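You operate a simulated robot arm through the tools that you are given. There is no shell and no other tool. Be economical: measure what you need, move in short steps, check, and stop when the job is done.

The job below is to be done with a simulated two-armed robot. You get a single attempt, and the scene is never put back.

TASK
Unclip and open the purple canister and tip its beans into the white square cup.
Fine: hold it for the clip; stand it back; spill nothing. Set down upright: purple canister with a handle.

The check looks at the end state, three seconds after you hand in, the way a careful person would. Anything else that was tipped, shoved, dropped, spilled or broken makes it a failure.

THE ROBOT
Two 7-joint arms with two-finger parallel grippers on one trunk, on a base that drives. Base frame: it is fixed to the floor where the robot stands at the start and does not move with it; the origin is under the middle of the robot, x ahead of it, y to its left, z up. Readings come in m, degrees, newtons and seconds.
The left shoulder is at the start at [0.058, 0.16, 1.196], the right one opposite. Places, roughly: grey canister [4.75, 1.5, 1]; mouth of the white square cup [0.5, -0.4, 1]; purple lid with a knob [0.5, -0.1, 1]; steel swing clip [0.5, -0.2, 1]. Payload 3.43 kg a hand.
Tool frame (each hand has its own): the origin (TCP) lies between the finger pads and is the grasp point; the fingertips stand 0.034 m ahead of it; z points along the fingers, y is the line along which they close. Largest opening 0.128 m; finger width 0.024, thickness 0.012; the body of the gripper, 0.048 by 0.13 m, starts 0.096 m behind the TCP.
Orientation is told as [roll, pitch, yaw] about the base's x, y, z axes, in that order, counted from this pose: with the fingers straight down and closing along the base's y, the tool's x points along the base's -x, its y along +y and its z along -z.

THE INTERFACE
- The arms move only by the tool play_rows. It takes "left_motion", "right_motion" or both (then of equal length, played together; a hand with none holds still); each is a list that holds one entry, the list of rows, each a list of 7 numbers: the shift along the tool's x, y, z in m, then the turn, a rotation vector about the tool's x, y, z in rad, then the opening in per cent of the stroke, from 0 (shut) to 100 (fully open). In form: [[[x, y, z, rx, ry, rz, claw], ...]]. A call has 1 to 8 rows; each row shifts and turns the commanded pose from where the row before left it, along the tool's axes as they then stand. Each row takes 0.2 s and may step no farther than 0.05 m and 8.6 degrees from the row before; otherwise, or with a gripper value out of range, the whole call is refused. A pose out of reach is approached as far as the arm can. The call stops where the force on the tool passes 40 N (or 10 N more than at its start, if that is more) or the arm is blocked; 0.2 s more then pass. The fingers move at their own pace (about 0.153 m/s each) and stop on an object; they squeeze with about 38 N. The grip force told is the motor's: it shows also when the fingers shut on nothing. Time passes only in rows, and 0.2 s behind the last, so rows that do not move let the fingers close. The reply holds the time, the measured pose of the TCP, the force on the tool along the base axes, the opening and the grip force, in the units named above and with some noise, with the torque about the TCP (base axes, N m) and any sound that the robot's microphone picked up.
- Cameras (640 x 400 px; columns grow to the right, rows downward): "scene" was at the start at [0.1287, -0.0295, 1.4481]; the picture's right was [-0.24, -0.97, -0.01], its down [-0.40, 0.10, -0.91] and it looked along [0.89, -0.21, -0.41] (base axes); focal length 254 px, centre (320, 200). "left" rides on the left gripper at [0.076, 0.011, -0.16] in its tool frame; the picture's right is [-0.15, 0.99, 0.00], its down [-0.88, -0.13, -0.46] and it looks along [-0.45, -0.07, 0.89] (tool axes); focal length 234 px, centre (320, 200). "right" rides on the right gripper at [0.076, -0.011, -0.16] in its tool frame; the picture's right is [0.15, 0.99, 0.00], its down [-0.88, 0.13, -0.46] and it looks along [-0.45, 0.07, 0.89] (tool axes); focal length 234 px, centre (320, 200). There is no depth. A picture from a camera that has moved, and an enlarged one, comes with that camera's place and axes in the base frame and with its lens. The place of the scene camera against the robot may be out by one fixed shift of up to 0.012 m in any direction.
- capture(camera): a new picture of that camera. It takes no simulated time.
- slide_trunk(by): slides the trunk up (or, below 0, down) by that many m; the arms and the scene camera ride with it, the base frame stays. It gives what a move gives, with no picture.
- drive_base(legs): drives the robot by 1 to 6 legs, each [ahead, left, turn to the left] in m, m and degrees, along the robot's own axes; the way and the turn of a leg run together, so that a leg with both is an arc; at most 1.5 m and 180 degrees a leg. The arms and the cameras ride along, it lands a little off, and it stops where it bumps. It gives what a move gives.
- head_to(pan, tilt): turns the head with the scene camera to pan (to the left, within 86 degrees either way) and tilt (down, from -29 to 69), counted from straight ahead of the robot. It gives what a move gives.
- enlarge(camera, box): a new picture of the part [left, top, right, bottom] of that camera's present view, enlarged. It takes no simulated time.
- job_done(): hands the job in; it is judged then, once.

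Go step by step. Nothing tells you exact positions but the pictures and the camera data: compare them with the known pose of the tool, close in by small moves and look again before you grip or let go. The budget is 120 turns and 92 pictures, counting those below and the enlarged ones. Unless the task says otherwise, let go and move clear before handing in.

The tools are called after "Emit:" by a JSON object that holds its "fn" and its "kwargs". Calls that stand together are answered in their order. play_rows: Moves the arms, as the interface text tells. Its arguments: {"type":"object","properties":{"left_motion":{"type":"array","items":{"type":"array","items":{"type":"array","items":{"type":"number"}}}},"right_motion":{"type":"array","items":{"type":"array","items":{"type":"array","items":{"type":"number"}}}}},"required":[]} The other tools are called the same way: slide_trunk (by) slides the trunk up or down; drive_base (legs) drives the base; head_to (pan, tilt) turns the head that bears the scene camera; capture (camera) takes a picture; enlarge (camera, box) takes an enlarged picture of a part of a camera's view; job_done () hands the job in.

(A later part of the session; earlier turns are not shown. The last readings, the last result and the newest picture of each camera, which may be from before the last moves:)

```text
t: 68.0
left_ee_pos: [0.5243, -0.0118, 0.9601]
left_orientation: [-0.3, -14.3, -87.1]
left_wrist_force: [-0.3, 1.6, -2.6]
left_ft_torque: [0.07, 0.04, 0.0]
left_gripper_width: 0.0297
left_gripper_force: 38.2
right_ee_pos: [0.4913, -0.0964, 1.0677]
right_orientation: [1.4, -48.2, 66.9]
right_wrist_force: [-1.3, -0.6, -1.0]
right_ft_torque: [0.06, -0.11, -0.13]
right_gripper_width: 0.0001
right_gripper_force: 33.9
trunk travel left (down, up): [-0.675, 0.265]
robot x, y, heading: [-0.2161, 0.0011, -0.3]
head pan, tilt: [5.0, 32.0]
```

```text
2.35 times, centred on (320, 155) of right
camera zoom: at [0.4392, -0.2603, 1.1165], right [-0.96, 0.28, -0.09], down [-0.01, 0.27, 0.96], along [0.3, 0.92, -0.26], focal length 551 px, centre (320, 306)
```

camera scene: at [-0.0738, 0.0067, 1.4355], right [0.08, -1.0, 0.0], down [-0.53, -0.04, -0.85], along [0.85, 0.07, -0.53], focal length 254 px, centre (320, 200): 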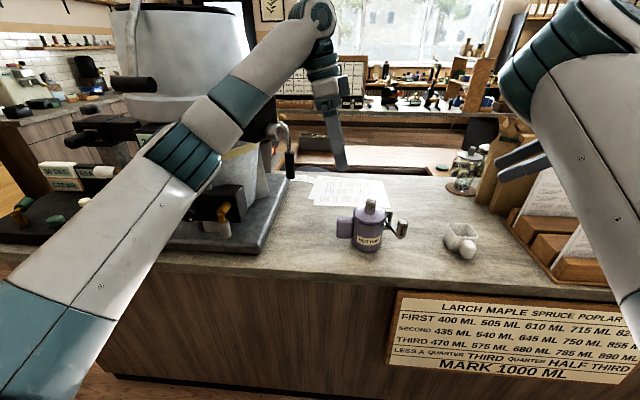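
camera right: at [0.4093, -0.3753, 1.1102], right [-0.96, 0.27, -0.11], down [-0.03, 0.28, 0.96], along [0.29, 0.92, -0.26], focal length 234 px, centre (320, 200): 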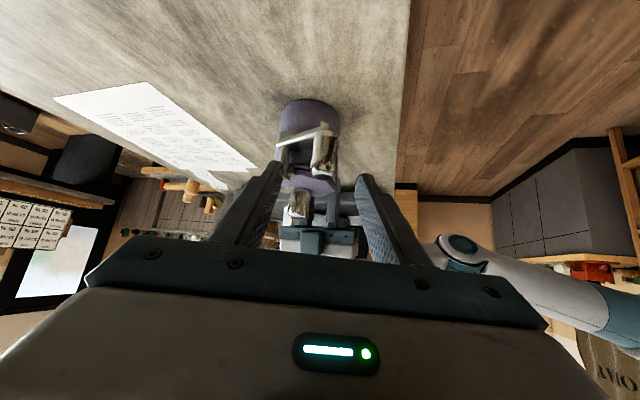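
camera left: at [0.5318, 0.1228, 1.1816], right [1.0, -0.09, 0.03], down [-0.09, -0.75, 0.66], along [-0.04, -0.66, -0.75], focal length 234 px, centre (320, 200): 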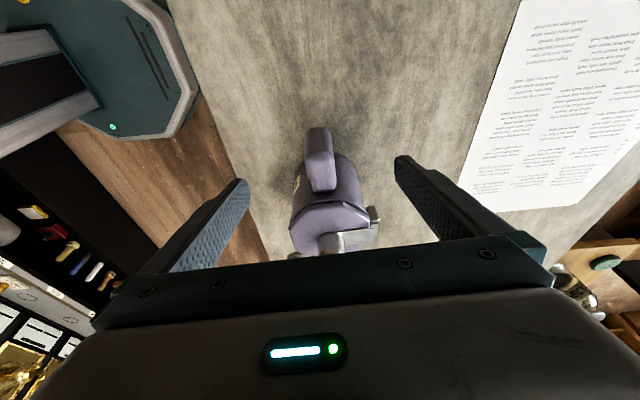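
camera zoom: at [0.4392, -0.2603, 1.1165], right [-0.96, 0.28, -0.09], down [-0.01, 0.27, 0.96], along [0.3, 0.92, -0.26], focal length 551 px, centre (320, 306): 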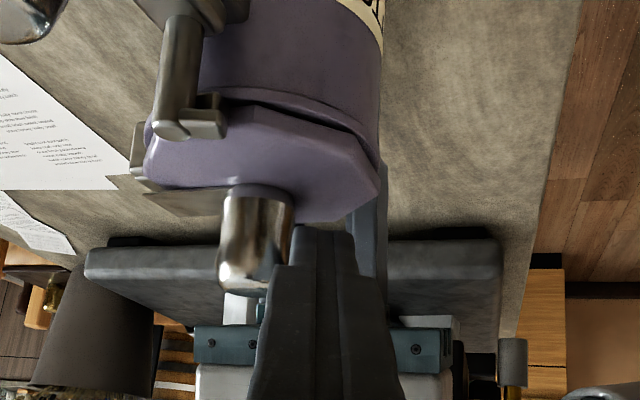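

The closed fingers stand just behind the lid knob. Now lower them beside it and start the push along the lid's arc.

Emit:
{"fn": "play_rows", "kwargs": {"right_motion": [[[0.011, 0, 0.02, 0, 0, 0, 0], [-0.0035, -0.0115, 0.0005, 0, 0, 0, 0], [-0.0055, -0.0085, 0.0, 0, 0, 0, 0], [-0.0085, -0.0085, -0.003, 0, 0, 0, 0], [-0.0085, -0.009, -0.003, 0, 0, 0, 0]]]}}

Emit:
{"fn": "enlarge", "kwargs": {"camera": "scene", "box": [320, 160, 440, 250]}}

```text
t: 69.2
left_ee_pos: [0.5245, -0.0126, 0.9606]
left_orientation: [-0.2, -14.1, -86.9]
left_wrist_force: [25.8, 7.0, -6.9]
left_ft_torque: [-0.58, 1.58, 1.43]
left_gripper_width: 0.0376
left_gripper_force: 38.4
right_ee_pos: [0.5339, -0.0823, 1.0802]
right_orientation: [-0.2, -48.2, 69.0]
right_wrist_force: [-25.7, -9.9, 22.1]
right_ft_torque: [0.06, 0.74, 0.28]
right_gripper_width: 0.0
right_gripper_force: 32.9
trunk travel left (down, up): [-0.675, 0.265]
robot x, y, heading: [-0.2171, 0.0033, -0.3]
head pan, tilt: [5.0, 32.0]
```

```text
4.44 times, centred on (380, 205) of scene
camera zoom: at [-0.0744, 0.0058, 1.4356], right [0.08, -1.0, 0.0], down [-0.53, -0.04, -0.85], along [0.85, 0.07, -0.53], focal length 1131 px, centre (53, 178)
```

zoom: 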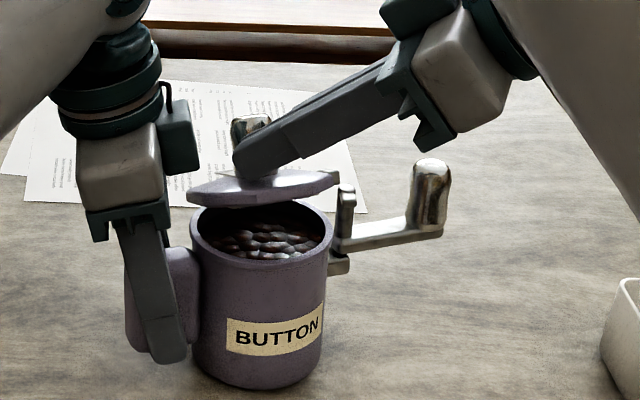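

The lid is lifting and beans show inside, but I'm pressing too hard into it. I'll rise more and push less.

Emit:
{"fn": "play_rows", "kwargs": {"right_motion": [[[-0.0075, 0.002, -0.0075, 0, 0, 0, 0], [-0.0085, -0.0045, -0.0055, 0, 0, 0, 0]]]}}

Emit:
{"fn": "enlarge", "kwargs": {"camera": "scene", "box": [320, 160, 440, 250]}}

```text
t: 69.8
left_ee_pos: [0.5232, -0.0121, 0.9606]
left_orientation: [-0.5, -14.2, -87.2]
left_wrist_force: [-1.0, 1.7, 1.0]
left_ft_torque: [0.22, 0.07, 0.1]
left_gripper_width: 0.0298
left_gripper_force: 38.2
right_ee_pos: [0.5398, -0.0836, 1.0983]
right_orientation: [-0.1, -48.3, 68.8]
right_wrist_force: [-1.4, -0.4, 4.0]
right_ft_torque: [0.04, 0.04, 0.0]
right_gripper_width: 0.0002
right_gripper_force: 32.9
trunk travel left (down, up): [-0.675, 0.265]
robot x, y, heading: [-0.2154, -0.0014, -0.5]
head pan, tilt: [5.0, 32.0]
```

```text
4.44 times, centred on (380, 205) of scene
camera zoom: at [-0.073, 0.0064, 1.4352], right [0.08, -1.0, 0.0], down [-0.53, -0.04, -0.85], along [0.85, 0.07, -0.53], focal length 1131 px, centre (53, 178)
```

zoom: 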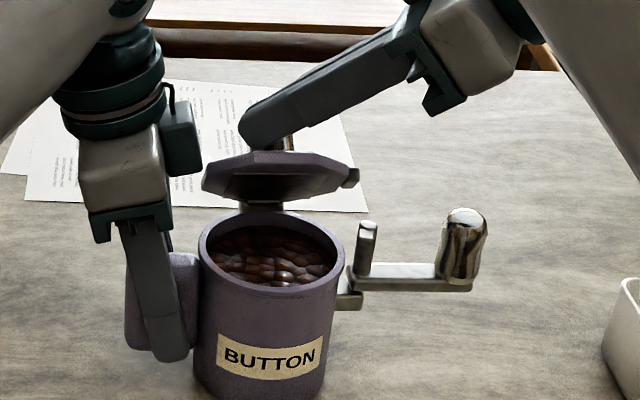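

Force is nearly gone, and the lid is about half open and following smoothly. Continuing over the top.

Emit:
{"fn": "play_rows", "kwargs": {"right_motion": [[[-0.0073, -0.0112, -0.0008, 0, 0, 0, 0], [-0.0073, -0.0112, -0.0008, 0, 0, 0, 0], [-0.0045, -0.0112, 0.0012, 0, 0, 0, 0], [-0.0029, -0.0112, 0.0032, 0, 0, 0, 0]]]}}

Emit:
{"fn": "enlarge", "kwargs": {"camera": "scene", "box": [320, 140, 440, 250]}}

```text
t: 70.8
left_ee_pos: [0.5252, -0.013, 0.9599]
left_orientation: [-0.3, -14.1, -87.1]
left_wrist_force: [-0.8, -2.4, 1.1]
left_ft_torque: [-0.01, -0.06, -0.12]
left_gripper_width: 0.0296
left_gripper_force: 37.4
right_ee_pos: [0.5874, -0.0838, 1.1116]
right_orientation: [0.1, -48.2, 68.7]
right_wrist_force: [0.2, 1.3, 0.1]
right_ft_torque: [0.02, 0.02, 0.01]
right_gripper_width: 0.0
right_gripper_force: 32.9
trunk travel left (down, up): [-0.675, 0.265]
robot x, y, heading: [-0.2125, 0.0026, -0.3]
head pan, tilt: [5.0, 32.0]
```

```text
3.64 times, centred on (380, 195) of scene
camera zoom: at [-0.0725, 0.0057, 1.4353], right [0.08, -1.0, 0.0], down [-0.53, -0.04, -0.85], along [0.85, 0.07, -0.53], focal length 925 px, centre (102, 218)
```

zoom: 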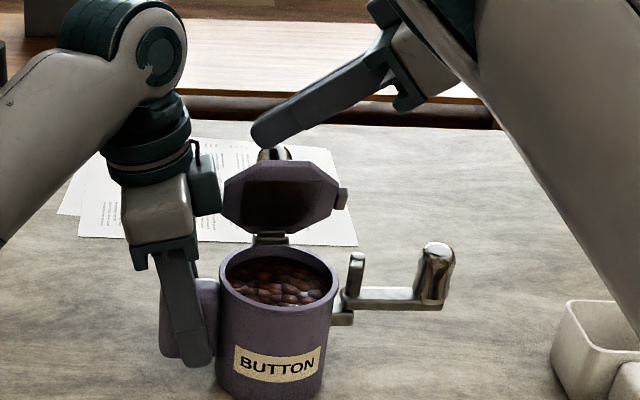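

Emit:
{"fn": "play_rows", "kwargs": {"right_motion": [[[0, -0.0112, 0.006, 0, 0, 0, 0], [0, -0.0112, 0.006, 0, 0, 0, 0], [0.003, -0.0112, 0.008, 0, 0, 0, 0], [0.007, -0.0075, 0.01, 0, 0, 0, 0], [0, 0, 0, 0, 0, 0, 0]]]}}

Emit:
{"fn": "enlarge", "kwargs": {"camera": "scene", "box": [320, 140, 440, 250]}}

```text
t: 72.0
left_ee_pos: [0.5246, -0.012, 0.9592]
left_orientation: [-0.4, -14.1, -87.0]
left_wrist_force: [-0.7, 0.0, -1.0]
left_ft_torque: [0.65, -0.32, -0.38]
left_gripper_width: 0.0296
left_gripper_force: 38.1
right_ee_pos: [0.6309, -0.0828, 1.0872]
right_orientation: [-0.3, -48.4, 68.9]
right_wrist_force: [9.0, -0.3, 16.6]
right_ft_torque: [0.12, 0.03, 0.04]
right_gripper_width: 0.0
right_gripper_force: 32.4
trunk travel left (down, up): [-0.675, 0.265]
robot x, y, heading: [-0.2201, 0.0048, -0.3]
head pan, tilt: [5.0, 32.0]
```

```text
3.64 times, centred on (380, 195) of scene
camera zoom: at [-0.0729, 0.0063, 1.4355], right [0.08, -1.0, 0.0], down [-0.53, -0.04, -0.85], along [0.85, 0.07, -0.53], focal length 925 px, centre (102, 218)
```

zoom: 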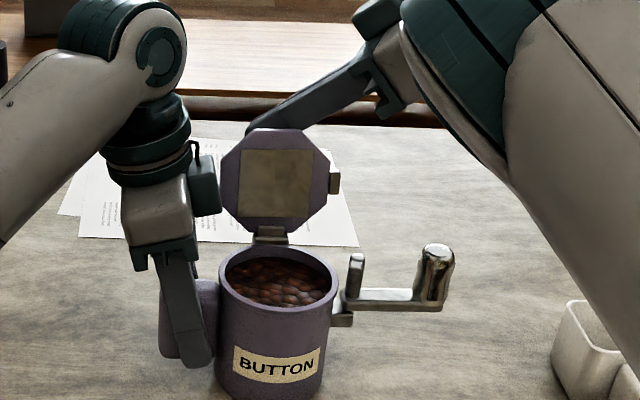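

The lid has reached its stop, past upright. I'll withdraw the right hand upward, and check that the lid stays.

Emit:
{"fn": "play_rows", "kwargs": {"right_motion": [[[-0.01, -0.003, -0.008, 0, 0, 0, 0], [-0.03, 0, -0.027, 0, 0, 0, 0], [-0.03, 0, -0.027, 0, 0, 0, 0], [0.01, 0, -0.045, 0, 0, 0, 0], [0.01, 0, -0.045, 0, 0, 0, 0], [0.01, 0, -0.045, 0, 0, 0, 0]]]}}

Emit:
{"fn": "capture", "kwargs": {"camera": "scene"}}

Emit:
{"fn": "enlarge", "kwargs": {"camera": "right", "box": [200, 50, 440, 240]}}

```text
t: 73.4
left_ee_pos: [0.5245, -0.0129, 0.9595]
left_orientation: [-0.3, -14.0, -86.9]
left_wrist_force: [0.7, 1.0, 3.8]
left_ft_torque: [0.02, -0.26, 0.12]
left_gripper_width: 0.0298
left_gripper_force: 38.5
right_ee_pos: [0.5885, -0.1987, 1.2456]
right_orientation: [0.0, -48.1, 68.8]
right_wrist_force: [0.0, -0.3, 0.7]
right_ft_torque: [0.02, 0.01, 0.02]
right_gripper_width: 0.0001
right_gripper_force: 32.8
trunk travel left (down, up): [-0.675, 0.265]
robot x, y, heading: [-0.2124, 0.0048, -0.0]
head pan, tilt: [5.0, 32.0]
```

```text
30 pictures are left
camera scene: at [-0.0731, 0.0047, 1.4353], right [0.08, -1.0, 0.0], down [-0.53, -0.04, -0.85], along [0.85, 0.07, -0.53], focal length 254 px, centre (320, 200)
```

scene: 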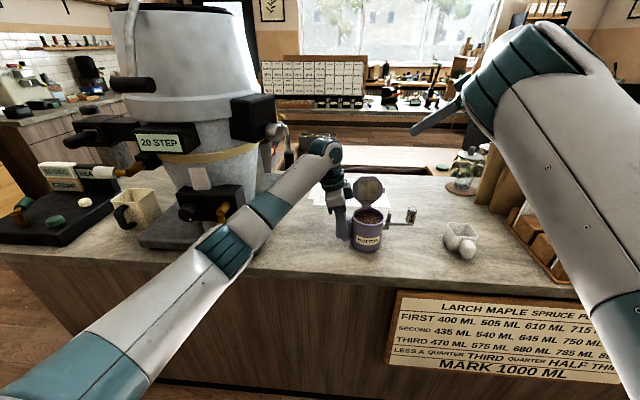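

```text
2.11 times, centred on (320, 145) of right
camera zoom: at [0.5385, -0.3606, 1.2939], right [-0.96, 0.27, -0.11], down [-0.03, 0.28, 0.96], along [0.29, 0.92, -0.26], focal length 493 px, centre (320, 316)
```

zoom: 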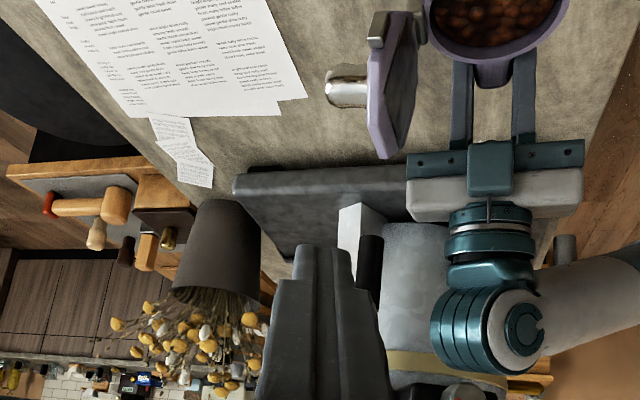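

The lid rests open on its own and the canister is full of beans. I'll move the right hand back out of the way and lift the canister slightly to test the hold.

Emit:
{"fn": "play_rows", "kwargs": {"left_motion": [[[0, 0, 0, 0, 0, 0, 0], [-0.0024, 0, -0.0097, 0, 0, 0, 0], [-0.0048, 0, -0.0194, 0, 0, 0, 0], [-0.0048, 0, -0.0194, 0, 0, 0, 0], [0, 0, 0, 0, 0, 0, 0], [0, 0, 0, 0, 0, 0, 0]]], "right_motion": [[[0.01, 0, -0.045, 0, 0, 0, 0], [0.01, 0, -0.045, 0, 0, 0, 0], [0.02, 0.02, -0.03, 0, 0, 0, 0], [0.02, 0.02, -0.03, 0, 0, 0, 0], [0.02, 0.02, -0.02, 0, 0, 0, 0], [0.02, 0.02, -0.02, 0, 0, 0, 0]]]}}

Emit:
{"fn": "capture", "kwargs": {"camera": "scene"}}

```text
t: 74.8
left_ee_pos: [0.5247, -0.0123, 1.011]
left_orientation: [-0.5, -14.0, -87.0]
left_wrist_force: [0.2, 0.7, -2.2]
left_ft_torque: [0.23, 0.04, -0.05]
left_gripper_width: 0.0298
left_gripper_force: 38.0
right_ee_pos: [0.438, -0.3627, 1.298]
right_orientation: [0.0, -48.2, 69.0]
right_wrist_force: [-0.6, -0.2, 0.7]
right_ft_torque: [0.02, -0.06, 0.01]
right_gripper_width: 0.0001
right_gripper_force: 33.3
trunk travel left (down, up): [-0.675, 0.265]
robot x, y, heading: [-0.2192, 0.0024, -0.4]
head pan, tilt: [5.0, 32.0]
```

```text
28 pictures are left
camera scene: at [-0.0735, 0.0054, 1.4354], right [0.08, -1.0, 0.0], down [-0.53, -0.04, -0.85], along [0.85, 0.07, -0.53], focal length 254 px, centre (320, 200)
```

scene: 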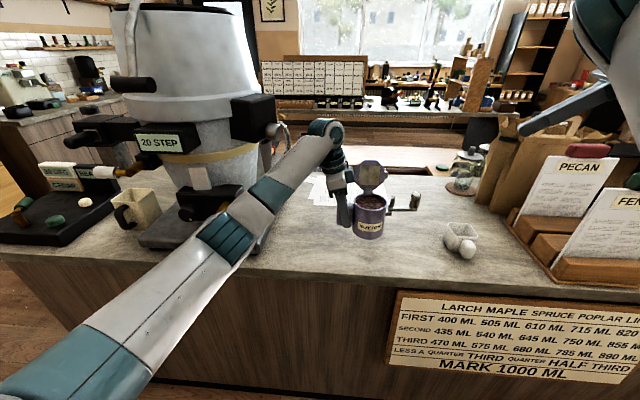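

The canister hangs upright and steady, at only about 2–3 N. I'll raise it well above the cup's height and then drive sideways to bring it beside the cup.

Emit:
{"fn": "play_rows", "kwargs": {"left_motion": [[[-0.0065, 0, -0.026, 0, 0, 0, 0], [-0.0065, 0, -0.026, 0, 0, 0, 0], [-0.0065, 0, -0.026, 0, 0, 0, 0], [0, 0, 0, 0, 0, 0, 0]]]}}

Emit:
{"fn": "drive_base", "kwargs": {"legs": [[0, -0.12, 0]]}}

Emit:
{"fn": "capture", "kwargs": {"camera": "scene"}}

```text
t: 75.8
left_ee_pos: [0.5262, -0.0115, 1.0883]
left_orientation: [-0.4, -14.2, -86.9]
left_wrist_force: [0.0, -0.5, -3.2]
left_ft_torque: [0.2, 0.04, -0.01]
left_gripper_width: 0.0296
left_gripper_force: 38.5
right_ee_pos: [0.4395, -0.3618, 1.2974]
right_orientation: [0.1, -48.1, 68.8]
right_wrist_force: [-0.6, -0.1, 0.2]
right_ft_torque: [-0.01, 0.01, 0.05]
right_gripper_width: 0.0
right_gripper_force: 32.6
trunk travel left (down, up): [-0.675, 0.265]
robot x, y, heading: [-0.2161, 0.0054, -0.5]
head pan, tilt: [5.0, 32.0]
```

```text
t: 77.0
left_ee_pos: [0.5252, -0.1306, 1.0884]
left_orientation: [-0.4, -14.1, -87.0]
left_wrist_force: [0.5, 0.9, -2.5]
left_ft_torque: [0.25, 0.04, 0.0]
left_gripper_width: 0.0295
left_gripper_force: 37.9
right_ee_pos: [0.4396, -0.4807, 1.2971]
right_orientation: [0.0, -48.2, 68.8]
right_wrist_force: [0.7, -0.1, 0.3]
right_ft_torque: [-0.03, 0.01, -0.02]
right_gripper_width: 0.0002
right_gripper_force: 33.2
trunk travel left (down, up): [-0.675, 0.265]
robot x, y, heading: [-0.2151, -0.1203, -0.4]
head pan, tilt: [5.0, 32.0]
```

```text
27 pictures are left
camera scene: at [-0.0723, -0.1128, 1.4352], right [0.08, -1.0, 0.0], down [-0.53, -0.04, -0.85], along [0.84, 0.07, -0.53], focal length 254 px, centre (320, 200)
```

scene: 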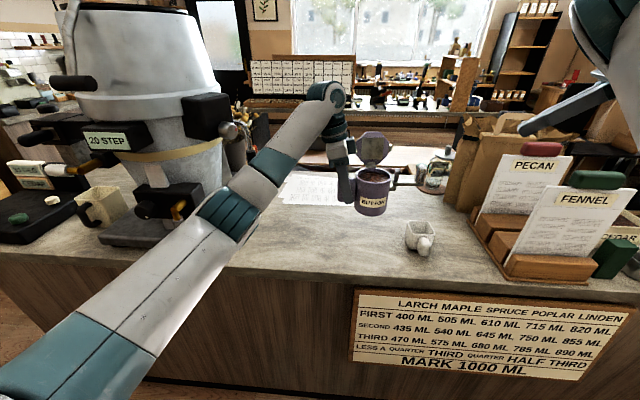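

Emit:
{"fn": "drive_base", "kwargs": {"legs": [[0, -0.13, 0]]}}

Emit:
{"fn": "enlarge", "kwargs": {"camera": "scene", "box": [280, 120, 460, 270]}}

Emit:
{"fn": "capture", "kwargs": {"camera": "left"}}

```text
t: 78.3
left_ee_pos: [0.5252, -0.2599, 1.0886]
left_orientation: [-0.3, -14.2, -86.9]
left_wrist_force: [-0.4, -1.1, -2.9]
left_ft_torque: [0.18, 0.06, 0.01]
left_gripper_width: 0.0295
left_gripper_force: 37.7
right_ee_pos: [0.4394, -0.6094, 1.2974]
right_orientation: [0.0, -48.1, 68.8]
right_wrist_force: [0.4, 0.6, 0.6]
right_ft_torque: [0.04, 0.03, 0.01]
right_gripper_width: 0.0001
right_gripper_force: 33.0
trunk travel left (down, up): [-0.675, 0.265]
robot x, y, heading: [-0.218, -0.2475, -0.5]
head pan, tilt: [5.0, 32.0]
```

```text
2.67 times, centred on (370, 195) of scene
camera zoom: at [-0.073, -0.2422, 1.4352], right [0.08, -1.0, 0.0], down [-0.53, -0.04, -0.85], along [0.84, 0.07, -0.53], focal length 679 px, centre (187, 213)
```

zoom: 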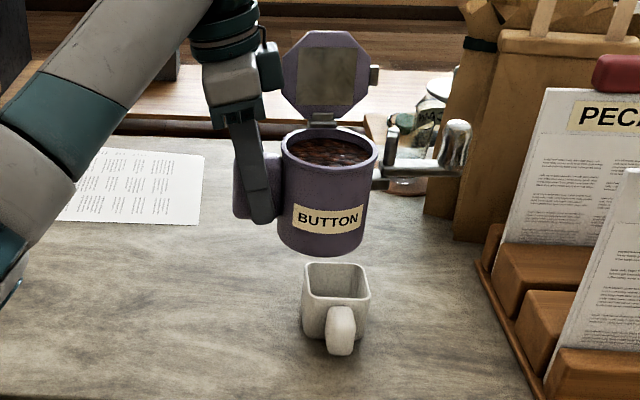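

```text
25 pictures are left
camera left: at [0.5324, -0.1465, 1.2248], right [1.0, -0.09, 0.03], down [-0.09, -0.75, 0.66], along [-0.04, -0.66, -0.75], focal length 234 px, centre (320, 200)
```

left: 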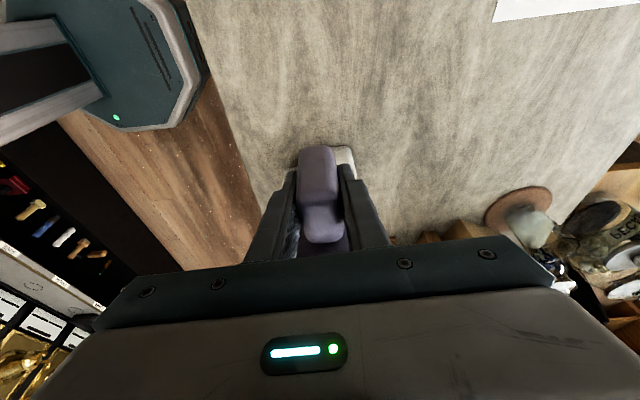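

The canister is above and behind the cup with the level steady; from this view its rim is about 0.036 above the grip point. I'll move it to the pour start and begin to tip about the axis (0.574, -0.819), lowering the lip toward the cup, to 24° first.

Emit:
{"fn": "play_rows", "kwargs": {"left_motion": [[[0.001, 0.0251, 0, 0, 0, 0, 0], [0.001, 0.0251, 0, 0, 0, 0, 0], [0.0021, 0.0018, 0.0038, -0.0574, 0.0371, 0.0143, 0], [0.0021, 0.0018, 0.0038, -0.0574, 0.0371, 0.0143, 0], [0.0037, 0.0007, 0.0132, -0.1148, 0.0741, 0.0286, 0], [0.0018, -0.0022, 0.0128, -0.1148, 0.0741, 0.0286, 0], [0, 0, 0, 0, 0, 0, 0]]]}}

Emit:
{"fn": "enlarge", "kwargs": {"camera": "scene", "box": [280, 120, 460, 270]}}

```text
t: 79.9
left_ee_pos: [0.5816, -0.2507, 1.0538]
left_orientation: [19.8, -0.7, -89.6]
left_wrist_force: [0.4, 0.0, -2.7]
left_ft_torque: [0.23, 0.04, 0.02]
left_gripper_width: 0.0298
left_gripper_force: 38.2
right_ee_pos: [0.4386, -0.6107, 1.298]
right_orientation: [0.0, -48.2, 68.9]
right_wrist_force: [0.3, 0.4, 0.7]
right_ft_torque: [0.0, -0.03, -0.02]
right_gripper_width: 0.0001
right_gripper_force: 33.0
trunk travel left (down, up): [-0.675, 0.265]
robot x, y, heading: [-0.2183, -0.2442, -0.4]
head pan, tilt: [5.0, 32.0]
```

```text
2.67 times, centred on (370, 195) of scene
camera zoom: at [-0.073, -0.243, 1.4352], right [0.08, -1.0, 0.0], down [-0.53, -0.04, -0.85], along [0.84, 0.07, -0.53], focal length 679 px, centre (187, 213)
```

zoom: 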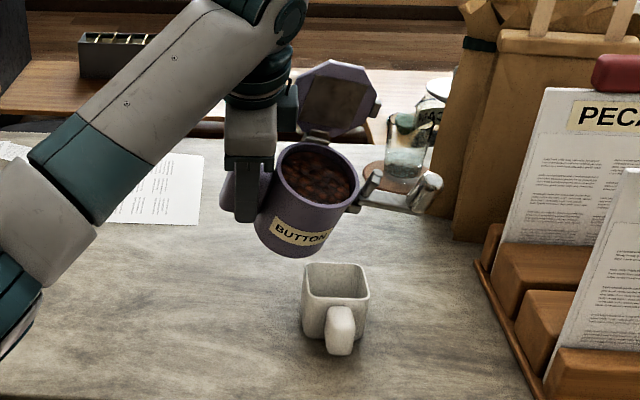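

The lip is where I computed it and the lid still stays open. Tipping on to 40°.

Emit:
{"fn": "play_rows", "kwargs": {"left_motion": [[[-0.0001, -0.0025, 0.006, -0.0574, 0.0371, 0.0143, 0], [-0.0001, -0.0025, 0.006, -0.0574, 0.0371, 0.0143, 0], [-0.0009, -0.0027, 0.0032, -0.0574, 0.0371, 0.0143, 0], [-0.0009, -0.0027, 0.0032, -0.0574, 0.0371, 0.0143, 0], [0, 0, 0, 0, 0, 0, 0]]]}}

Emit:
{"fn": "enlarge", "kwargs": {"camera": "scene", "box": [280, 120, 460, 270]}}

```text
t: 81.1
left_ee_pos: [0.5797, -0.2528, 1.0318]
left_orientation: [33.0, 8.3, -88.7]
left_wrist_force: [0.1, 0.3, -2.7]
left_ft_torque: [0.21, 0.06, 0.01]
left_gripper_width: 0.0297
left_gripper_force: 37.6
right_ee_pos: [0.4397, -0.6097, 1.2966]
right_orientation: [0.2, -48.2, 68.9]
right_wrist_force: [-0.4, -0.2, 0.1]
right_ft_torque: [-0.01, 0.03, -0.02]
right_gripper_width: 0.0
right_gripper_force: 33.1
trunk travel left (down, up): [-0.675, 0.265]
robot x, y, heading: [-0.2183, -0.2435, -0.1]
head pan, tilt: [5.0, 32.0]
```

```text
2.67 times, centred on (370, 195) of scene
camera zoom: at [-0.0728, -0.243, 1.4352], right [0.08, -1.0, 0.0], down [-0.53, -0.04, -0.85], along [0.84, 0.07, -0.53], focal length 679 px, centre (187, 213)
```

zoom: 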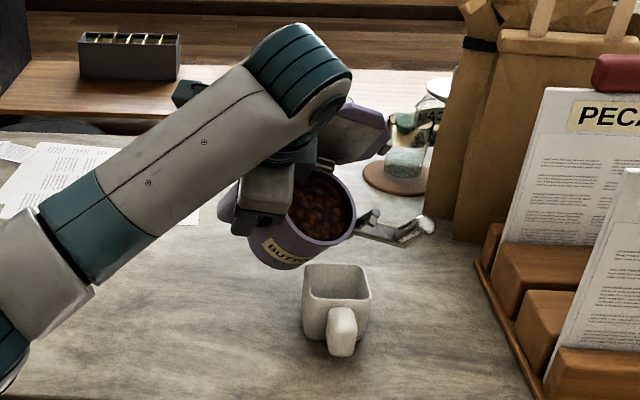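

The lip stays above the cup's near corner. Continuing slowly to 56° and checking for flow.

Emit:
{"fn": "play_rows", "kwargs": {"left_motion": [[[-0.0009, -0.0009, -0.0015, -0.0574, 0.0371, 0.0143, 0], [-0.0009, -0.0009, -0.0015, -0.0574, 0.0371, 0.0143, 0], [-0.0002, 0.0018, -0.0058, -0.0574, 0.0371, 0.0143, 0], [-0.0002, 0.0018, -0.0058, -0.0574, 0.0371, 0.0143, 0], [0, 0, 0, 0, 0, 0, 0]]]}}

Emit:
{"fn": "enlarge", "kwargs": {"camera": "scene", "box": [300, 150, 420, 250]}}

```text
t: 82.3
left_ee_pos: [0.5716, -0.2583, 1.0428]
left_orientation: [46.9, 17.1, -85.8]
left_wrist_force: [0.1, -0.2, -2.9]
left_ft_torque: [0.16, 0.08, 0.02]
left_gripper_width: 0.0299
left_gripper_force: 38.3
right_ee_pos: [0.4376, -0.6099, 1.2965]
right_orientation: [0.0, -48.1, 68.8]
right_wrist_force: [-0.2, -0.1, 0.5]
right_ft_torque: [0.03, 0.04, 0.0]
right_gripper_width: 0.0002
right_gripper_force: 33.0
trunk travel left (down, up): [-0.675, 0.265]
robot x, y, heading: [-0.216, -0.2457, -0.3]
head pan, tilt: [5.0, 32.0]
```

```text
4.00 times, centred on (360, 200) of scene
camera zoom: at [-0.0727, -0.2429, 1.4352], right [0.08, -1.0, 0.0], down [-0.53, -0.04, -0.85], along [0.84, 0.07, -0.53], focal length 1018 px, centre (160, 200)
```

zoom: 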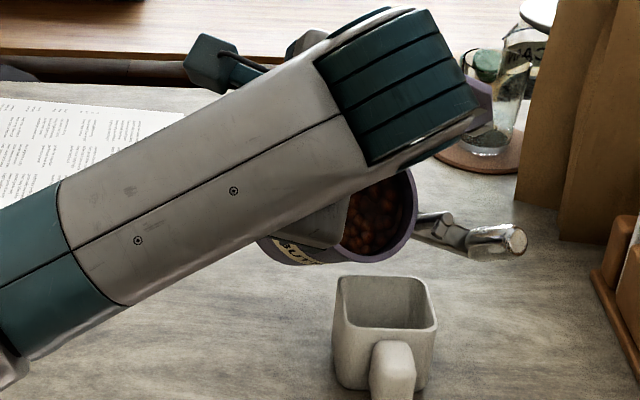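

No beans over the lip yet; the lip sits above the cup mouth. On to 72°.

Emit:
{"fn": "play_rows", "kwargs": {"left_motion": [[[-0.0002, 0.0018, -0.0057, -0.0574, 0.0371, 0.0143, 0], [-0.0002, 0.0018, -0.0057, -0.0574, 0.0371, 0.0143, 0], [-0.0002, 0.0018, -0.0057, -0.0574, 0.0371, 0.0143, 0], [-0.0002, 0.0018, -0.0057, -0.0574, 0.0371, 0.0143, 0], [0, 0, 0, 0, 0, 0, 0], [0, 0, 0, 0, 0, 0, 0]]]}}

Emit:
{"fn": "enlarge", "kwargs": {"camera": "scene", "box": [300, 150, 420, 250]}}

```text
t: 83.7
left_ee_pos: [0.5597, -0.2666, 1.0618]
left_orientation: [61.8, 24.6, -80.4]
left_wrist_force: [0.0, 0.7, -3.3]
left_ft_torque: [0.17, 0.05, 0.01]
left_gripper_width: 0.0297
left_gripper_force: 38.2
right_ee_pos: [0.439, -0.61, 1.2976]
right_orientation: [0.0, -48.1, 68.8]
right_wrist_force: [-0.5, 1.0, -0.6]
right_ft_torque: [-0.03, -0.01, -0.01]
right_gripper_width: 0.0
right_gripper_force: 33.1
trunk travel left (down, up): [-0.675, 0.265]
robot x, y, heading: [-0.2173, -0.2453, -0.3]
head pan, tilt: [5.0, 32.0]
```

```text
4.00 times, centred on (360, 200) of scene
camera zoom: at [-0.0729, -0.2431, 1.4352], right [0.08, -1.0, 0.0], down [-0.53, -0.04, -0.85], along [0.84, 0.07, -0.53], focal length 1018 px, centre (160, 200)
```

zoom: 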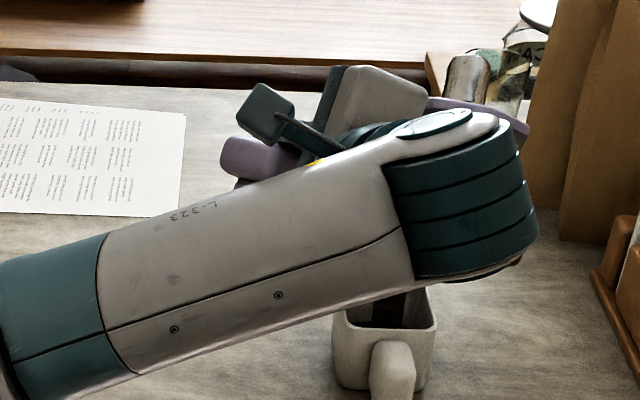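

The forearm now hides the lip, and beans seem to be going into the cup. I'll check with the right hand's camera.

Emit:
{"fn": "capture", "kwargs": {"camera": "right"}}

```text
20 pictures are left
camera right: at [0.3878, -0.7736, 1.3462], right [-0.96, 0.27, -0.11], down [-0.03, 0.28, 0.96], along [0.28, 0.92, -0.26], focal length 234 px, centre (320, 200)
```

right: 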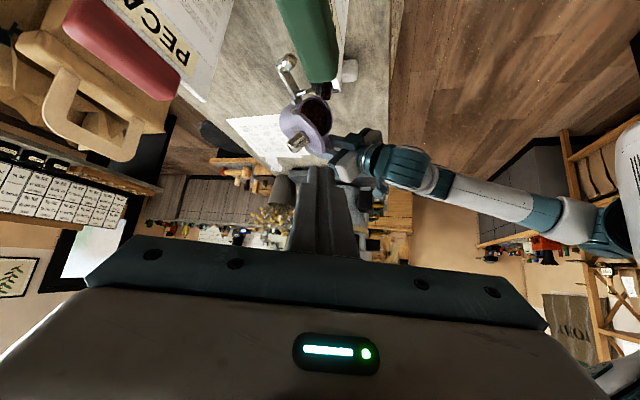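

Emit:
{"fn": "enlarge", "kwargs": {"camera": "right", "box": [265, 40, 375, 165]}}

```text
3.20 times, centred on (320, 102) of right
camera zoom: at [0.3878, -0.7736, 1.3462], right [-0.96, 0.27, -0.11], down [-0.03, 0.28, 0.96], along [0.28, 0.92, -0.26], focal length 749 px, centre (320, 512)
```

zoom: 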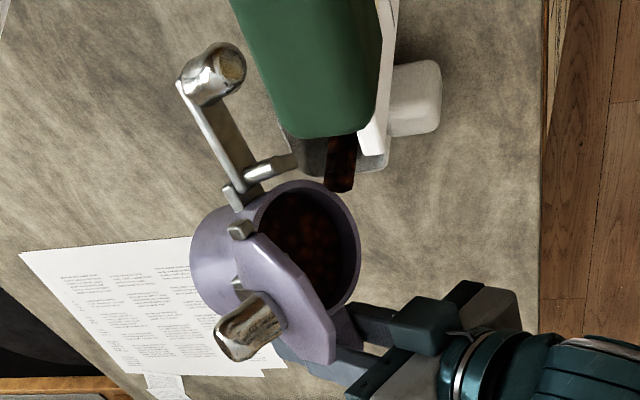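

A neat stream of beans is falling from the lip into the cup, and the lid stays open. I'll let it run, then tip further in small steps.

Emit:
{"fn": "play_rows", "kwargs": {"left_motion": [[[0, 0, 0, 0, 0, 0, 0], [0, 0, 0, 0, 0, 0, 0], [0, 0, 0, 0, 0, 0, 0], [0, 0, 0, 0, 0, 0, 0], [0, 0, 0, 0, 0, 0, 0], [0, 0, 0, 0, 0, 0, 0], [0, 0, 0, 0, 0, 0, 0]]]}}

Emit:
{"fn": "enlarge", "kwargs": {"camera": "right", "box": [265, 40, 375, 165]}}

```text
t: 85.3
left_ee_pos: [0.5588, -0.2682, 1.0614]
left_orientation: [61.9, 24.6, -80.4]
left_wrist_force: [-0.2, 0.6, -3.6]
left_ft_torque: [0.19, 0.1, 0.01]
left_gripper_width: 0.0295
left_gripper_force: 38.0
right_ee_pos: [0.4391, -0.6109, 1.2972]
right_orientation: [0.1, -48.1, 68.9]
right_wrist_force: [-0.1, 0.3, 0.2]
right_ft_torque: [-0.01, -0.01, 0.01]
right_gripper_width: 0.0
right_gripper_force: 32.5
trunk travel left (down, up): [-0.675, 0.265]
robot x, y, heading: [-0.2163, -0.2461, -0.6]
head pan, tilt: [5.0, 32.0]
```

```text
3.20 times, centred on (320, 102) of right
camera zoom: at [0.3878, -0.7735, 1.3462], right [-0.96, 0.27, -0.11], down [-0.03, 0.28, 0.96], along [0.28, 0.92, -0.26], focal length 749 px, centre (320, 512)
```

zoom: 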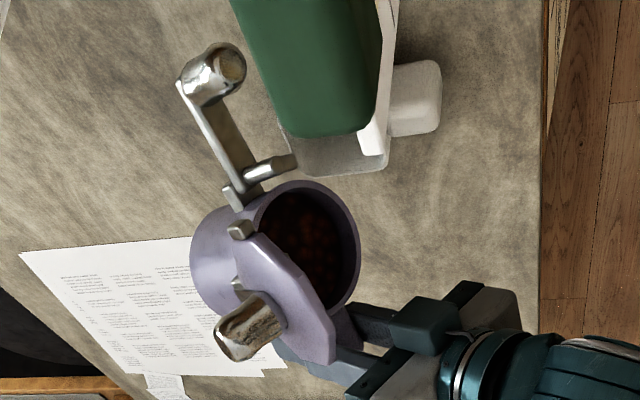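

The stream stops when the level settles, so the flow follows the tilt. On to 88° with pauses.

Emit:
{"fn": "play_rows", "kwargs": {"left_motion": [[[-0.0002, 0.0018, -0.0057, -0.0574, 0.0371, 0.0143, 0], [0, 0, 0, 0, 0, 0, 0], [-0.0003, 0.0018, -0.0057, -0.0574, 0.0371, 0.0143, 0], [0, 0, 0, 0, 0, 0, 0], [-0.0003, 0.0018, -0.0057, -0.0574, 0.0371, 0.0143, 0], [0, 0, 0, 0, 0, 0, 0], [-0.0003, 0.0018, -0.0057, -0.0574, 0.0371, 0.0143, 0], [0, 0, 0, 0, 0, 0, 0]]]}}

Emit:
{"fn": "enlarge", "kwargs": {"camera": "right", "box": [265, 40, 375, 165]}}

```text
t: 87.1
left_ee_pos: [0.5421, -0.2788, 1.0744]
left_orientation: [78.8, 30.5, -72.6]
left_wrist_force: [1.2, -0.1, -3.5]
left_ft_torque: [0.19, 0.12, 0.01]
left_gripper_width: 0.0294
left_gripper_force: 38.4
right_ee_pos: [0.4387, -0.6104, 1.298]
right_orientation: [0.2, -48.1, 68.8]
right_wrist_force: [0.2, 0.2, -1.4]
right_ft_torque: [0.02, 0.0, 0.0]
right_gripper_width: 0.0
right_gripper_force: 33.4
trunk travel left (down, up): [-0.675, 0.265]
robot x, y, heading: [-0.2152, -0.25, -0.4]
head pan, tilt: [5.0, 32.0]
```

```text
3.20 times, centred on (320, 102) of right
camera zoom: at [0.3878, -0.7735, 1.3462], right [-0.96, 0.27, -0.11], down [-0.03, 0.28, 0.96], along [0.28, 0.92, -0.26], focal length 749 px, centre (320, 512)
```

zoom: 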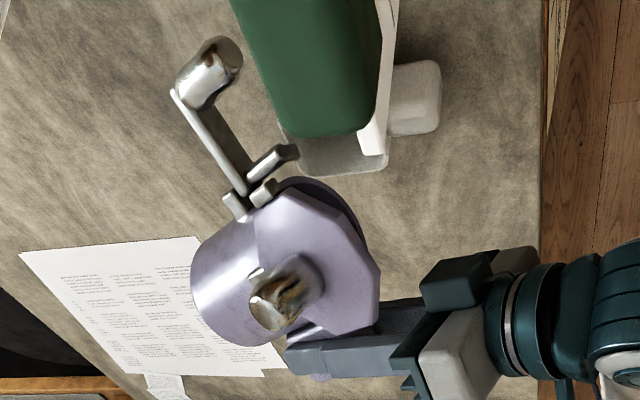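

The lid swung partly down (it hangs some 40° open) but the lip side is still clear. I'll go on to 100° and look right after the motion for the stream.

Emit:
{"fn": "play_rows", "kwargs": {"left_motion": [[[-0.0003, 0.0018, -0.0057, -0.0574, 0.0371, 0.0143, 0], [0, 0, 0, 0, 0, 0, 0], [-0.0003, 0.0018, -0.0057, -0.0574, 0.0371, 0.0143, 0], [0, 0, 0, 0, 0, 0, 0], [-0.0003, 0.0018, -0.0057, -0.0574, 0.0371, 0.0143, 0]]]}}

Emit:
{"fn": "enlarge", "kwargs": {"camera": "right", "box": [265, 40, 375, 165]}}

```text
t: 88.3
left_ee_pos: [0.5292, -0.2883, 1.0802]
left_orientation: [92.5, 33.5, -65.3]
left_wrist_force: [-0.6, -0.7, -1.8]
left_ft_torque: [0.17, 0.11, 0.0]
left_gripper_width: 0.0296
left_gripper_force: 37.7
right_ee_pos: [0.4394, -0.6106, 1.2969]
right_orientation: [0.1, -48.1, 68.7]
right_wrist_force: [-0.6, 0.3, -0.6]
right_ft_torque: [-0.03, -0.01, -0.03]
right_gripper_width: 0.0
right_gripper_force: 33.0
trunk travel left (down, up): [-0.675, 0.265]
robot x, y, heading: [-0.2162, -0.2449, -0.4]
head pan, tilt: [5.0, 32.0]
```

```text
3.20 times, centred on (320, 102) of right
camera zoom: at [0.3878, -0.7737, 1.3461], right [-0.96, 0.27, -0.11], down [-0.03, 0.28, 0.96], along [0.28, 0.92, -0.26], focal length 749 px, centre (320, 512)
```

zoom: 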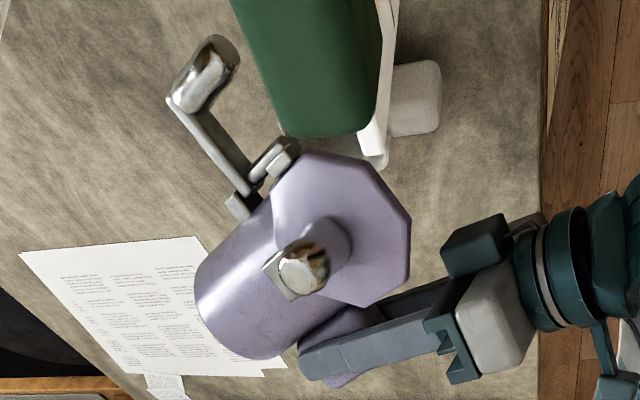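

Emit:
{"fn": "enlarge", "kwargs": {"camera": "scene", "box": [290, 130, 430, 260]}}

```text
3.08 times, centred on (360, 195) of scene
camera zoom: at [-0.0729, -0.2432, 1.4352], right [0.08, -1.0, 0.0], down [-0.53, -0.04, -0.85], along [0.84, 0.07, -0.53], focal length 783 px, centre (197, 215)
```

zoom: 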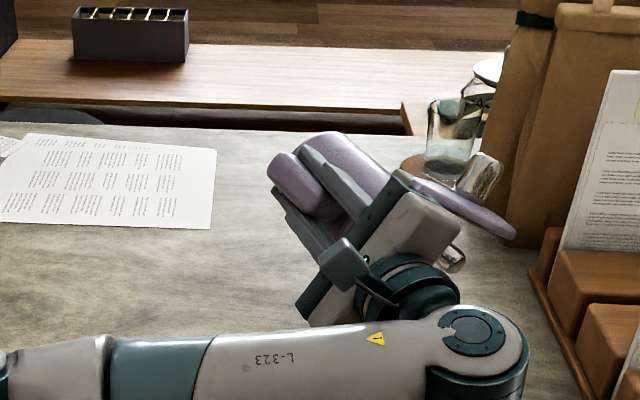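

The scene view shows the lid still standing out, open, above the stream, and the left hand's load is dropping (3.5 → 1.8 N). I'll tip on to about 116°.

Emit:
{"fn": "play_rows", "kwargs": {"left_motion": [[[0, 0, 0, 0, 0, 0, 0], [-0.0003, 0.0018, -0.0057, -0.0574, 0.0371, 0.0143, 0], [0, 0, 0, 0, 0, 0, 0], [-0.0003, 0.0018, -0.0057, -0.0574, 0.0371, 0.0143, 0], [0, 0, 0, 0, 0, 0, 0], [-0.0003, 0.0018, -0.0057, -0.0574, 0.0371, 0.0143, 0], [0, 0, 0, 0, 0, 0, 0], [-0.0003, 0.0018, -0.0057, -0.0574, 0.0371, 0.0143, 0]]]}}

Emit:
{"fn": "play_rows", "kwargs": {"left_motion": [[[0, 0, 0, 0, 0, 0, 0], [0, 0, 0, 0, 0, 0, 0], [0, 0, 0, 0, 0, 0, 0], [0, 0, 0, 0, 0, 0, 0], [0, 0, 0, 0, 0, 0, 0]]]}}

Emit:
{"fn": "enlarge", "kwargs": {"camera": "right", "box": [265, 40, 375, 165]}}

```text
t: 90.1
left_ee_pos: [0.5095, -0.3028, 1.0821]
left_orientation: [111.9, 34.9, -54.4]
left_wrist_force: [-0.2, -0.3, -3.9]
left_ft_torque: [0.12, 0.15, -0.03]
left_gripper_width: 0.0298
left_gripper_force: 37.6
right_ee_pos: [0.4384, -0.6112, 1.2967]
right_orientation: [0.1, -48.1, 68.7]
right_wrist_force: [-1.1, -0.4, -0.4]
right_ft_torque: [-0.01, -0.02, -0.01]
right_gripper_width: 0.0
right_gripper_force: 32.8
trunk travel left (down, up): [-0.675, 0.265]
robot x, y, heading: [-0.2148, -0.246, -0.3]
head pan, tilt: [5.0, 32.0]
```

```text
t: 91.3
left_ee_pos: [0.5094, -0.3032, 1.0817]
left_orientation: [111.8, 34.9, -54.5]
left_wrist_force: [-0.2, -0.5, -3.5]
left_ft_torque: [0.17, 0.15, 0.0]
left_gripper_width: 0.0296
left_gripper_force: 37.5
right_ee_pos: [0.438, -0.6114, 1.2965]
right_orientation: [0.2, -48.1, 68.8]
right_wrist_force: [1.2, -0.5, -0.8]
right_ft_torque: [-0.01, 0.02, 0.0]
right_gripper_width: 0.0001
right_gripper_force: 32.5
trunk travel left (down, up): [-0.675, 0.265]
robot x, y, heading: [-0.2168, -0.2492, -0.3]
head pan, tilt: [5.0, 32.0]
```

```text
3.20 times, centred on (320, 102) of right
camera zoom: at [0.3878, -0.7736, 1.3462], right [-0.96, 0.27, -0.11], down [-0.03, 0.28, 0.96], along [0.28, 0.92, -0.26], focal length 749 px, centre (320, 512)
```

zoom: 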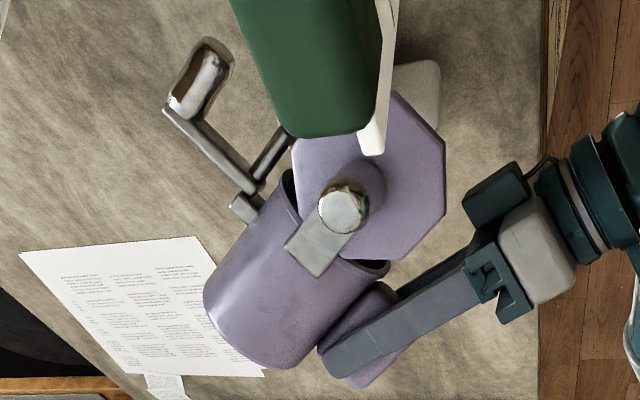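

The lid is well clear of the mouth. I'll tip a last bit to about 128°, slightly raised, and wait for the rest to run out.

Emit:
{"fn": "play_rows", "kwargs": {"left_motion": [[[0.0041, 0.0075, -0.0034, -0.0574, 0.0371, 0.0143, 0], [0.004, 0.0075, -0.0034, -0.0574, 0.0371, 0.0143, 0], [-0.0003, 0.0018, -0.0057, -0.0574, 0.0371, 0.0143, 0], [0, 0, 0, 0, 0, 0, 0], [0, 0, 0, 0, 0, 0, 0], [0, 0, 0, 0, 0, 0, 0], [0, 0, 0, 0, 0, 0, 0], [0, 0, 0, 0, 0, 0, 0]]]}}

Emit:
{"fn": "enlarge", "kwargs": {"camera": "scene", "box": [290, 130, 430, 260]}}

```text
t: 93.1
left_ee_pos: [0.4949, -0.3129, 1.0942]
left_orientation: [126.3, 34.1, -46.3]
left_wrist_force: [-0.5, -0.6, -2.9]
left_ft_torque: [0.13, 0.14, -0.01]
left_gripper_width: 0.0298
left_gripper_force: 37.7
right_ee_pos: [0.4382, -0.6112, 1.2969]
right_orientation: [0.1, -48.1, 68.8]
right_wrist_force: [0.2, 0.9, 0.3]
right_ft_torque: [-0.05, 0.02, 0.01]
right_gripper_width: 0.0
right_gripper_force: 33.0
trunk travel left (down, up): [-0.675, 0.265]
robot x, y, heading: [-0.2173, -0.2471, -0.2]
head pan, tilt: [5.0, 32.0]
```

```text
3.08 times, centred on (360, 195) of scene
camera zoom: at [-0.0729, -0.2431, 1.4352], right [0.08, -1.0, 0.0], down [-0.53, -0.04, -0.85], along [0.84, 0.07, -0.53], focal length 783 px, centre (197, 215)
```

zoom: 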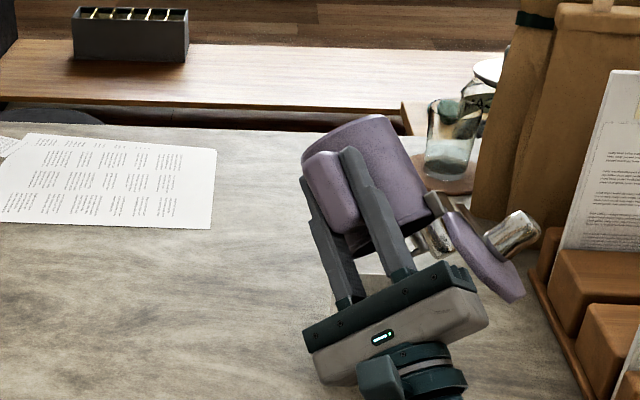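

All should be out. Tipping back upright along the same path.

Emit:
{"fn": "play_rows", "kwargs": {"left_motion": [[[0.0005, -0.0036, 0.0114, 0.1148, -0.0741, -0.0286, 0], [0.0005, -0.0036, 0.0114, 0.1148, -0.0741, -0.0286, 0], [0.0005, -0.0036, 0.0114, 0.1148, -0.0741, -0.0286, 0], [0.0005, -0.0036, 0.0114, 0.1148, -0.0741, -0.0286, 0], [0.0005, -0.0036, 0.0114, 0.1148, -0.0741, -0.0286, 0], [0.0005, -0.0036, 0.0114, 0.1148, -0.0741, -0.0286, 0], [0.0005, -0.0036, 0.0114, 0.1148, -0.0741, -0.0286, 0], [0.0005, -0.0036, 0.0114, 0.1148, -0.0741, -0.0286, 0]]]}}

Emit:
{"fn": "play_rows", "kwargs": {"left_motion": [[[0.0005, -0.0036, 0.0114, 0.1148, -0.0741, -0.0286, 0], [0.0005, -0.0036, 0.0114, 0.1148, -0.0741, -0.0286, 0], [0.0019, 0.0019, 0.003, 0.1148, -0.0741, -0.0286, 0], [0.0019, 0.0054, -0.0063, 0.1148, -0.0741, -0.0286, 0], [0.0002, 0.0049, -0.012, 0.1148, -0.0741, -0.0286, 0], [-0.0018, 0.0022, -0.0128, 0.1148, -0.0741, -0.0286, 0], [-0.0037, -0.0007, -0.0132, 0.1148, -0.0741, -0.0286, 0], [-0.0042, -0.0036, -0.0076, 0.1148, -0.0741, -0.0286, 0]]]}}

Emit:
{"fn": "enlarge", "kwargs": {"camera": "scene", "box": [270, 100, 450, 270]}}

```text
t: 94.9
left_ee_pos: [0.5686, -0.2629, 1.0759]
left_orientation: [54.1, 20.9, -83.4]
left_wrist_force: [0.6, 0.8, -3.7]
left_ft_torque: [0.18, 0.09, 0.01]
left_gripper_width: 0.0295
left_gripper_force: 38.5
right_ee_pos: [0.4378, -0.6099, 1.2979]
right_orientation: [0.0, -48.1, 68.7]
right_wrist_force: [0.9, 0.8, -0.2]
right_ft_torque: [-0.02, 0.02, -0.03]
right_gripper_width: 0.0
right_gripper_force: 33.3
trunk travel left (down, up): [-0.675, 0.265]
robot x, y, heading: [-0.216, -0.2503, -0.3]
head pan, tilt: [5.0, 32.0]
```

```text
t: 96.7
left_ee_pos: [0.5717, -0.258, 1.1125]
left_orientation: [-0.5, -14.0, -86.9]
left_wrist_force: [0.6, 0.3, -3.4]
left_ft_torque: [0.21, 0.05, 0.04]
left_gripper_width: 0.0296
left_gripper_force: 37.8
right_ee_pos: [0.4397, -0.6099, 1.2976]
right_orientation: [0.1, -48.1, 68.9]
right_wrist_force: [-0.3, 0.1, -0.4]
right_ft_torque: [0.0, 0.01, -0.01]
right_gripper_width: 0.0
right_gripper_force: 33.0
trunk travel left (down, up): [-0.675, 0.265]
robot x, y, heading: [-0.2159, -0.2463, -0.3]
head pan, tilt: [5.0, 32.0]
```

```text
2.35 times, centred on (360, 185) of scene
camera zoom: at [-0.0732, -0.2428, 1.4351], right [0.08, -1.0, 0.0], down [-0.53, -0.04, -0.85], along [0.84, 0.07, -0.53], focal length 599 px, centre (226, 235)
```

zoom: 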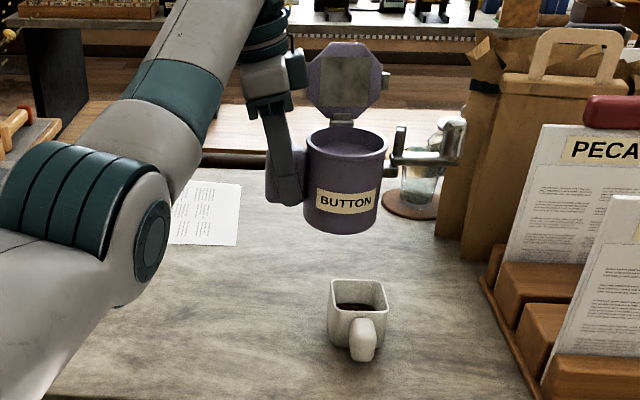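

The canister is empty, the beans are in the cup, and nothing is on the counter. Driving back to stand the canister in its old place.

Emit:
{"fn": "drive_base", "kwargs": {"legs": [[0, 0.25, 0]]}}

```text
t: 98.5
left_ee_pos: [0.5735, -0.0112, 1.1132]
left_orientation: [-0.4, -14.0, -86.9]
left_wrist_force: [0.2, 0.1, -3.5]
left_ft_torque: [0.27, 0.05, -0.01]
left_gripper_width: 0.0295
left_gripper_force: 38.0
right_ee_pos: [0.4396, -0.3643, 1.2978]
right_orientation: [0.1, -48.3, 68.8]
right_wrist_force: [-1.1, -0.1, 0.8]
right_ft_torque: [0.03, 0.03, 0.02]
right_gripper_width: 0.0
right_gripper_force: 33.1
trunk travel left (down, up): [-0.675, 0.265]
robot x, y, heading: [-0.2214, -0.0002, -0.3]
head pan, tilt: [5.0, 32.0]
```

Emit:
{"fn": "play_rows", "kwargs": {"left_motion": [[[0.001, -0.0242, 0, 0, 0, 0, 0], [0.001, -0.0242, 0, 0, 0, 0, 0], [0.0077, 0, 0.031, 0, 0, 0, 0], [0.0077, 0, 0.031, 0, 0, 0, 0], [0.0077, 0, 0.031, 0, 0, 0, 0], [0.0077, 0, 0.031, 0, 0, 0, 0], [0, 0, 0, 0, 0, 0, 0]]]}}

Emit:
{"fn": "enlarge", "kwargs": {"camera": "scene", "box": [290, 140, 450, 270]}}

```text
t: 100.2
left_ee_pos: [0.5254, -0.0108, 0.9846]
left_orientation: [-0.3, -14.0, -87.0]
left_wrist_force: [-0.3, 0.4, -2.6]
left_ft_torque: [0.19, 0.05, 0.0]
left_gripper_width: 0.0299
left_gripper_force: 38.0
right_ee_pos: [0.4385, -0.3633, 1.2979]
right_orientation: [0.0, -48.1, 68.7]
right_wrist_force: [-0.1, -0.2, -0.3]
right_ft_torque: [0.0, -0.02, 0.01]
right_gripper_width: 0.0
right_gripper_force: 32.9
trunk travel left (down, up): [-0.675, 0.265]
robot x, y, heading: [-0.2152, 0.0025, -0.4]
head pan, tilt: [5.0, 32.0]
```

```text
3.08 times, centred on (370, 205) of scene
camera zoom: at [-0.0721, 0.0052, 1.4353], right [0.08, -1.0, 0.0], down [-0.53, -0.04, -0.85], along [0.85, 0.07, -0.53], focal length 783 px, centre (166, 185)
```

zoom: 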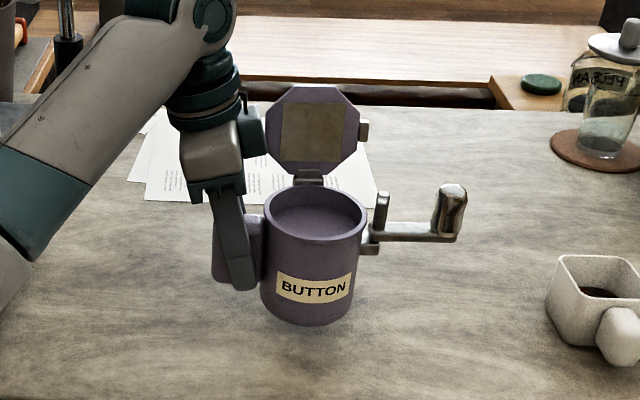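

Upright and about 2.5 cm above the counter. Lowering gently until it touches.

Emit:
{"fn": "play_rows", "kwargs": {"left_motion": [[[0.0029, 0, 0.0116, 0, 0, 0, 0], [0.0019, 0, 0.0078, 0, 0, 0, 0], [0.0007, 0, 0.003, 0, 0, 0, 0], [0, 0, 0, 0, 0, 0, 0]]]}}

```text
t: 101.2
left_ee_pos: [0.5248, -0.0104, 0.9624]
left_orientation: [-0.4, -14.0, -87.0]
left_wrist_force: [-0.2, -0.9, -2.3]
left_ft_torque: [0.23, 0.02, 0.0]
left_gripper_width: 0.0298
left_gripper_force: 38.2
right_ee_pos: [0.4389, -0.3646, 1.2971]
right_orientation: [0.2, -48.0, 68.7]
right_wrist_force: [-0.3, -0.5, -0.5]
right_ft_torque: [-0.01, 0.03, 0.01]
right_gripper_width: 0.0
right_gripper_force: 33.7
trunk travel left (down, up): [-0.675, 0.265]
robot x, y, heading: [-0.2154, 0.0028, -0.1]
head pan, tilt: [5.0, 32.0]
```

Emit:
{"fn": "play_rows", "kwargs": {"left_motion": [[[0.0004, 0, 0.0015, 0, 0, 0, 0], [0.0004, 0, 0.0015, 0, 0, 0, 0], [0, 0, 0, 0, 0, 0, 0]]]}}

```text
t: 102.0
left_ee_pos: [0.5252, -0.0111, 0.9601]
left_orientation: [-0.2, -14.1, -87.1]
left_wrist_force: [2.9, 0.3, 5.7]
left_ft_torque: [-0.08, -0.46, 0.14]
left_gripper_width: 0.0295
left_gripper_force: 38.4
right_ee_pos: [0.4383, -0.3624, 1.2986]
right_orientation: [-0.1, -48.1, 68.8]
right_wrist_force: [-0.7, 0.2, 0.8]
right_ft_torque: [0.01, -0.01, -0.01]
right_gripper_width: 0.0002
right_gripper_force: 33.3
trunk travel left (down, up): [-0.675, 0.265]
robot x, y, heading: [-0.214, 0.001, -0.3]
head pan, tilt: [5.0, 32.0]
```

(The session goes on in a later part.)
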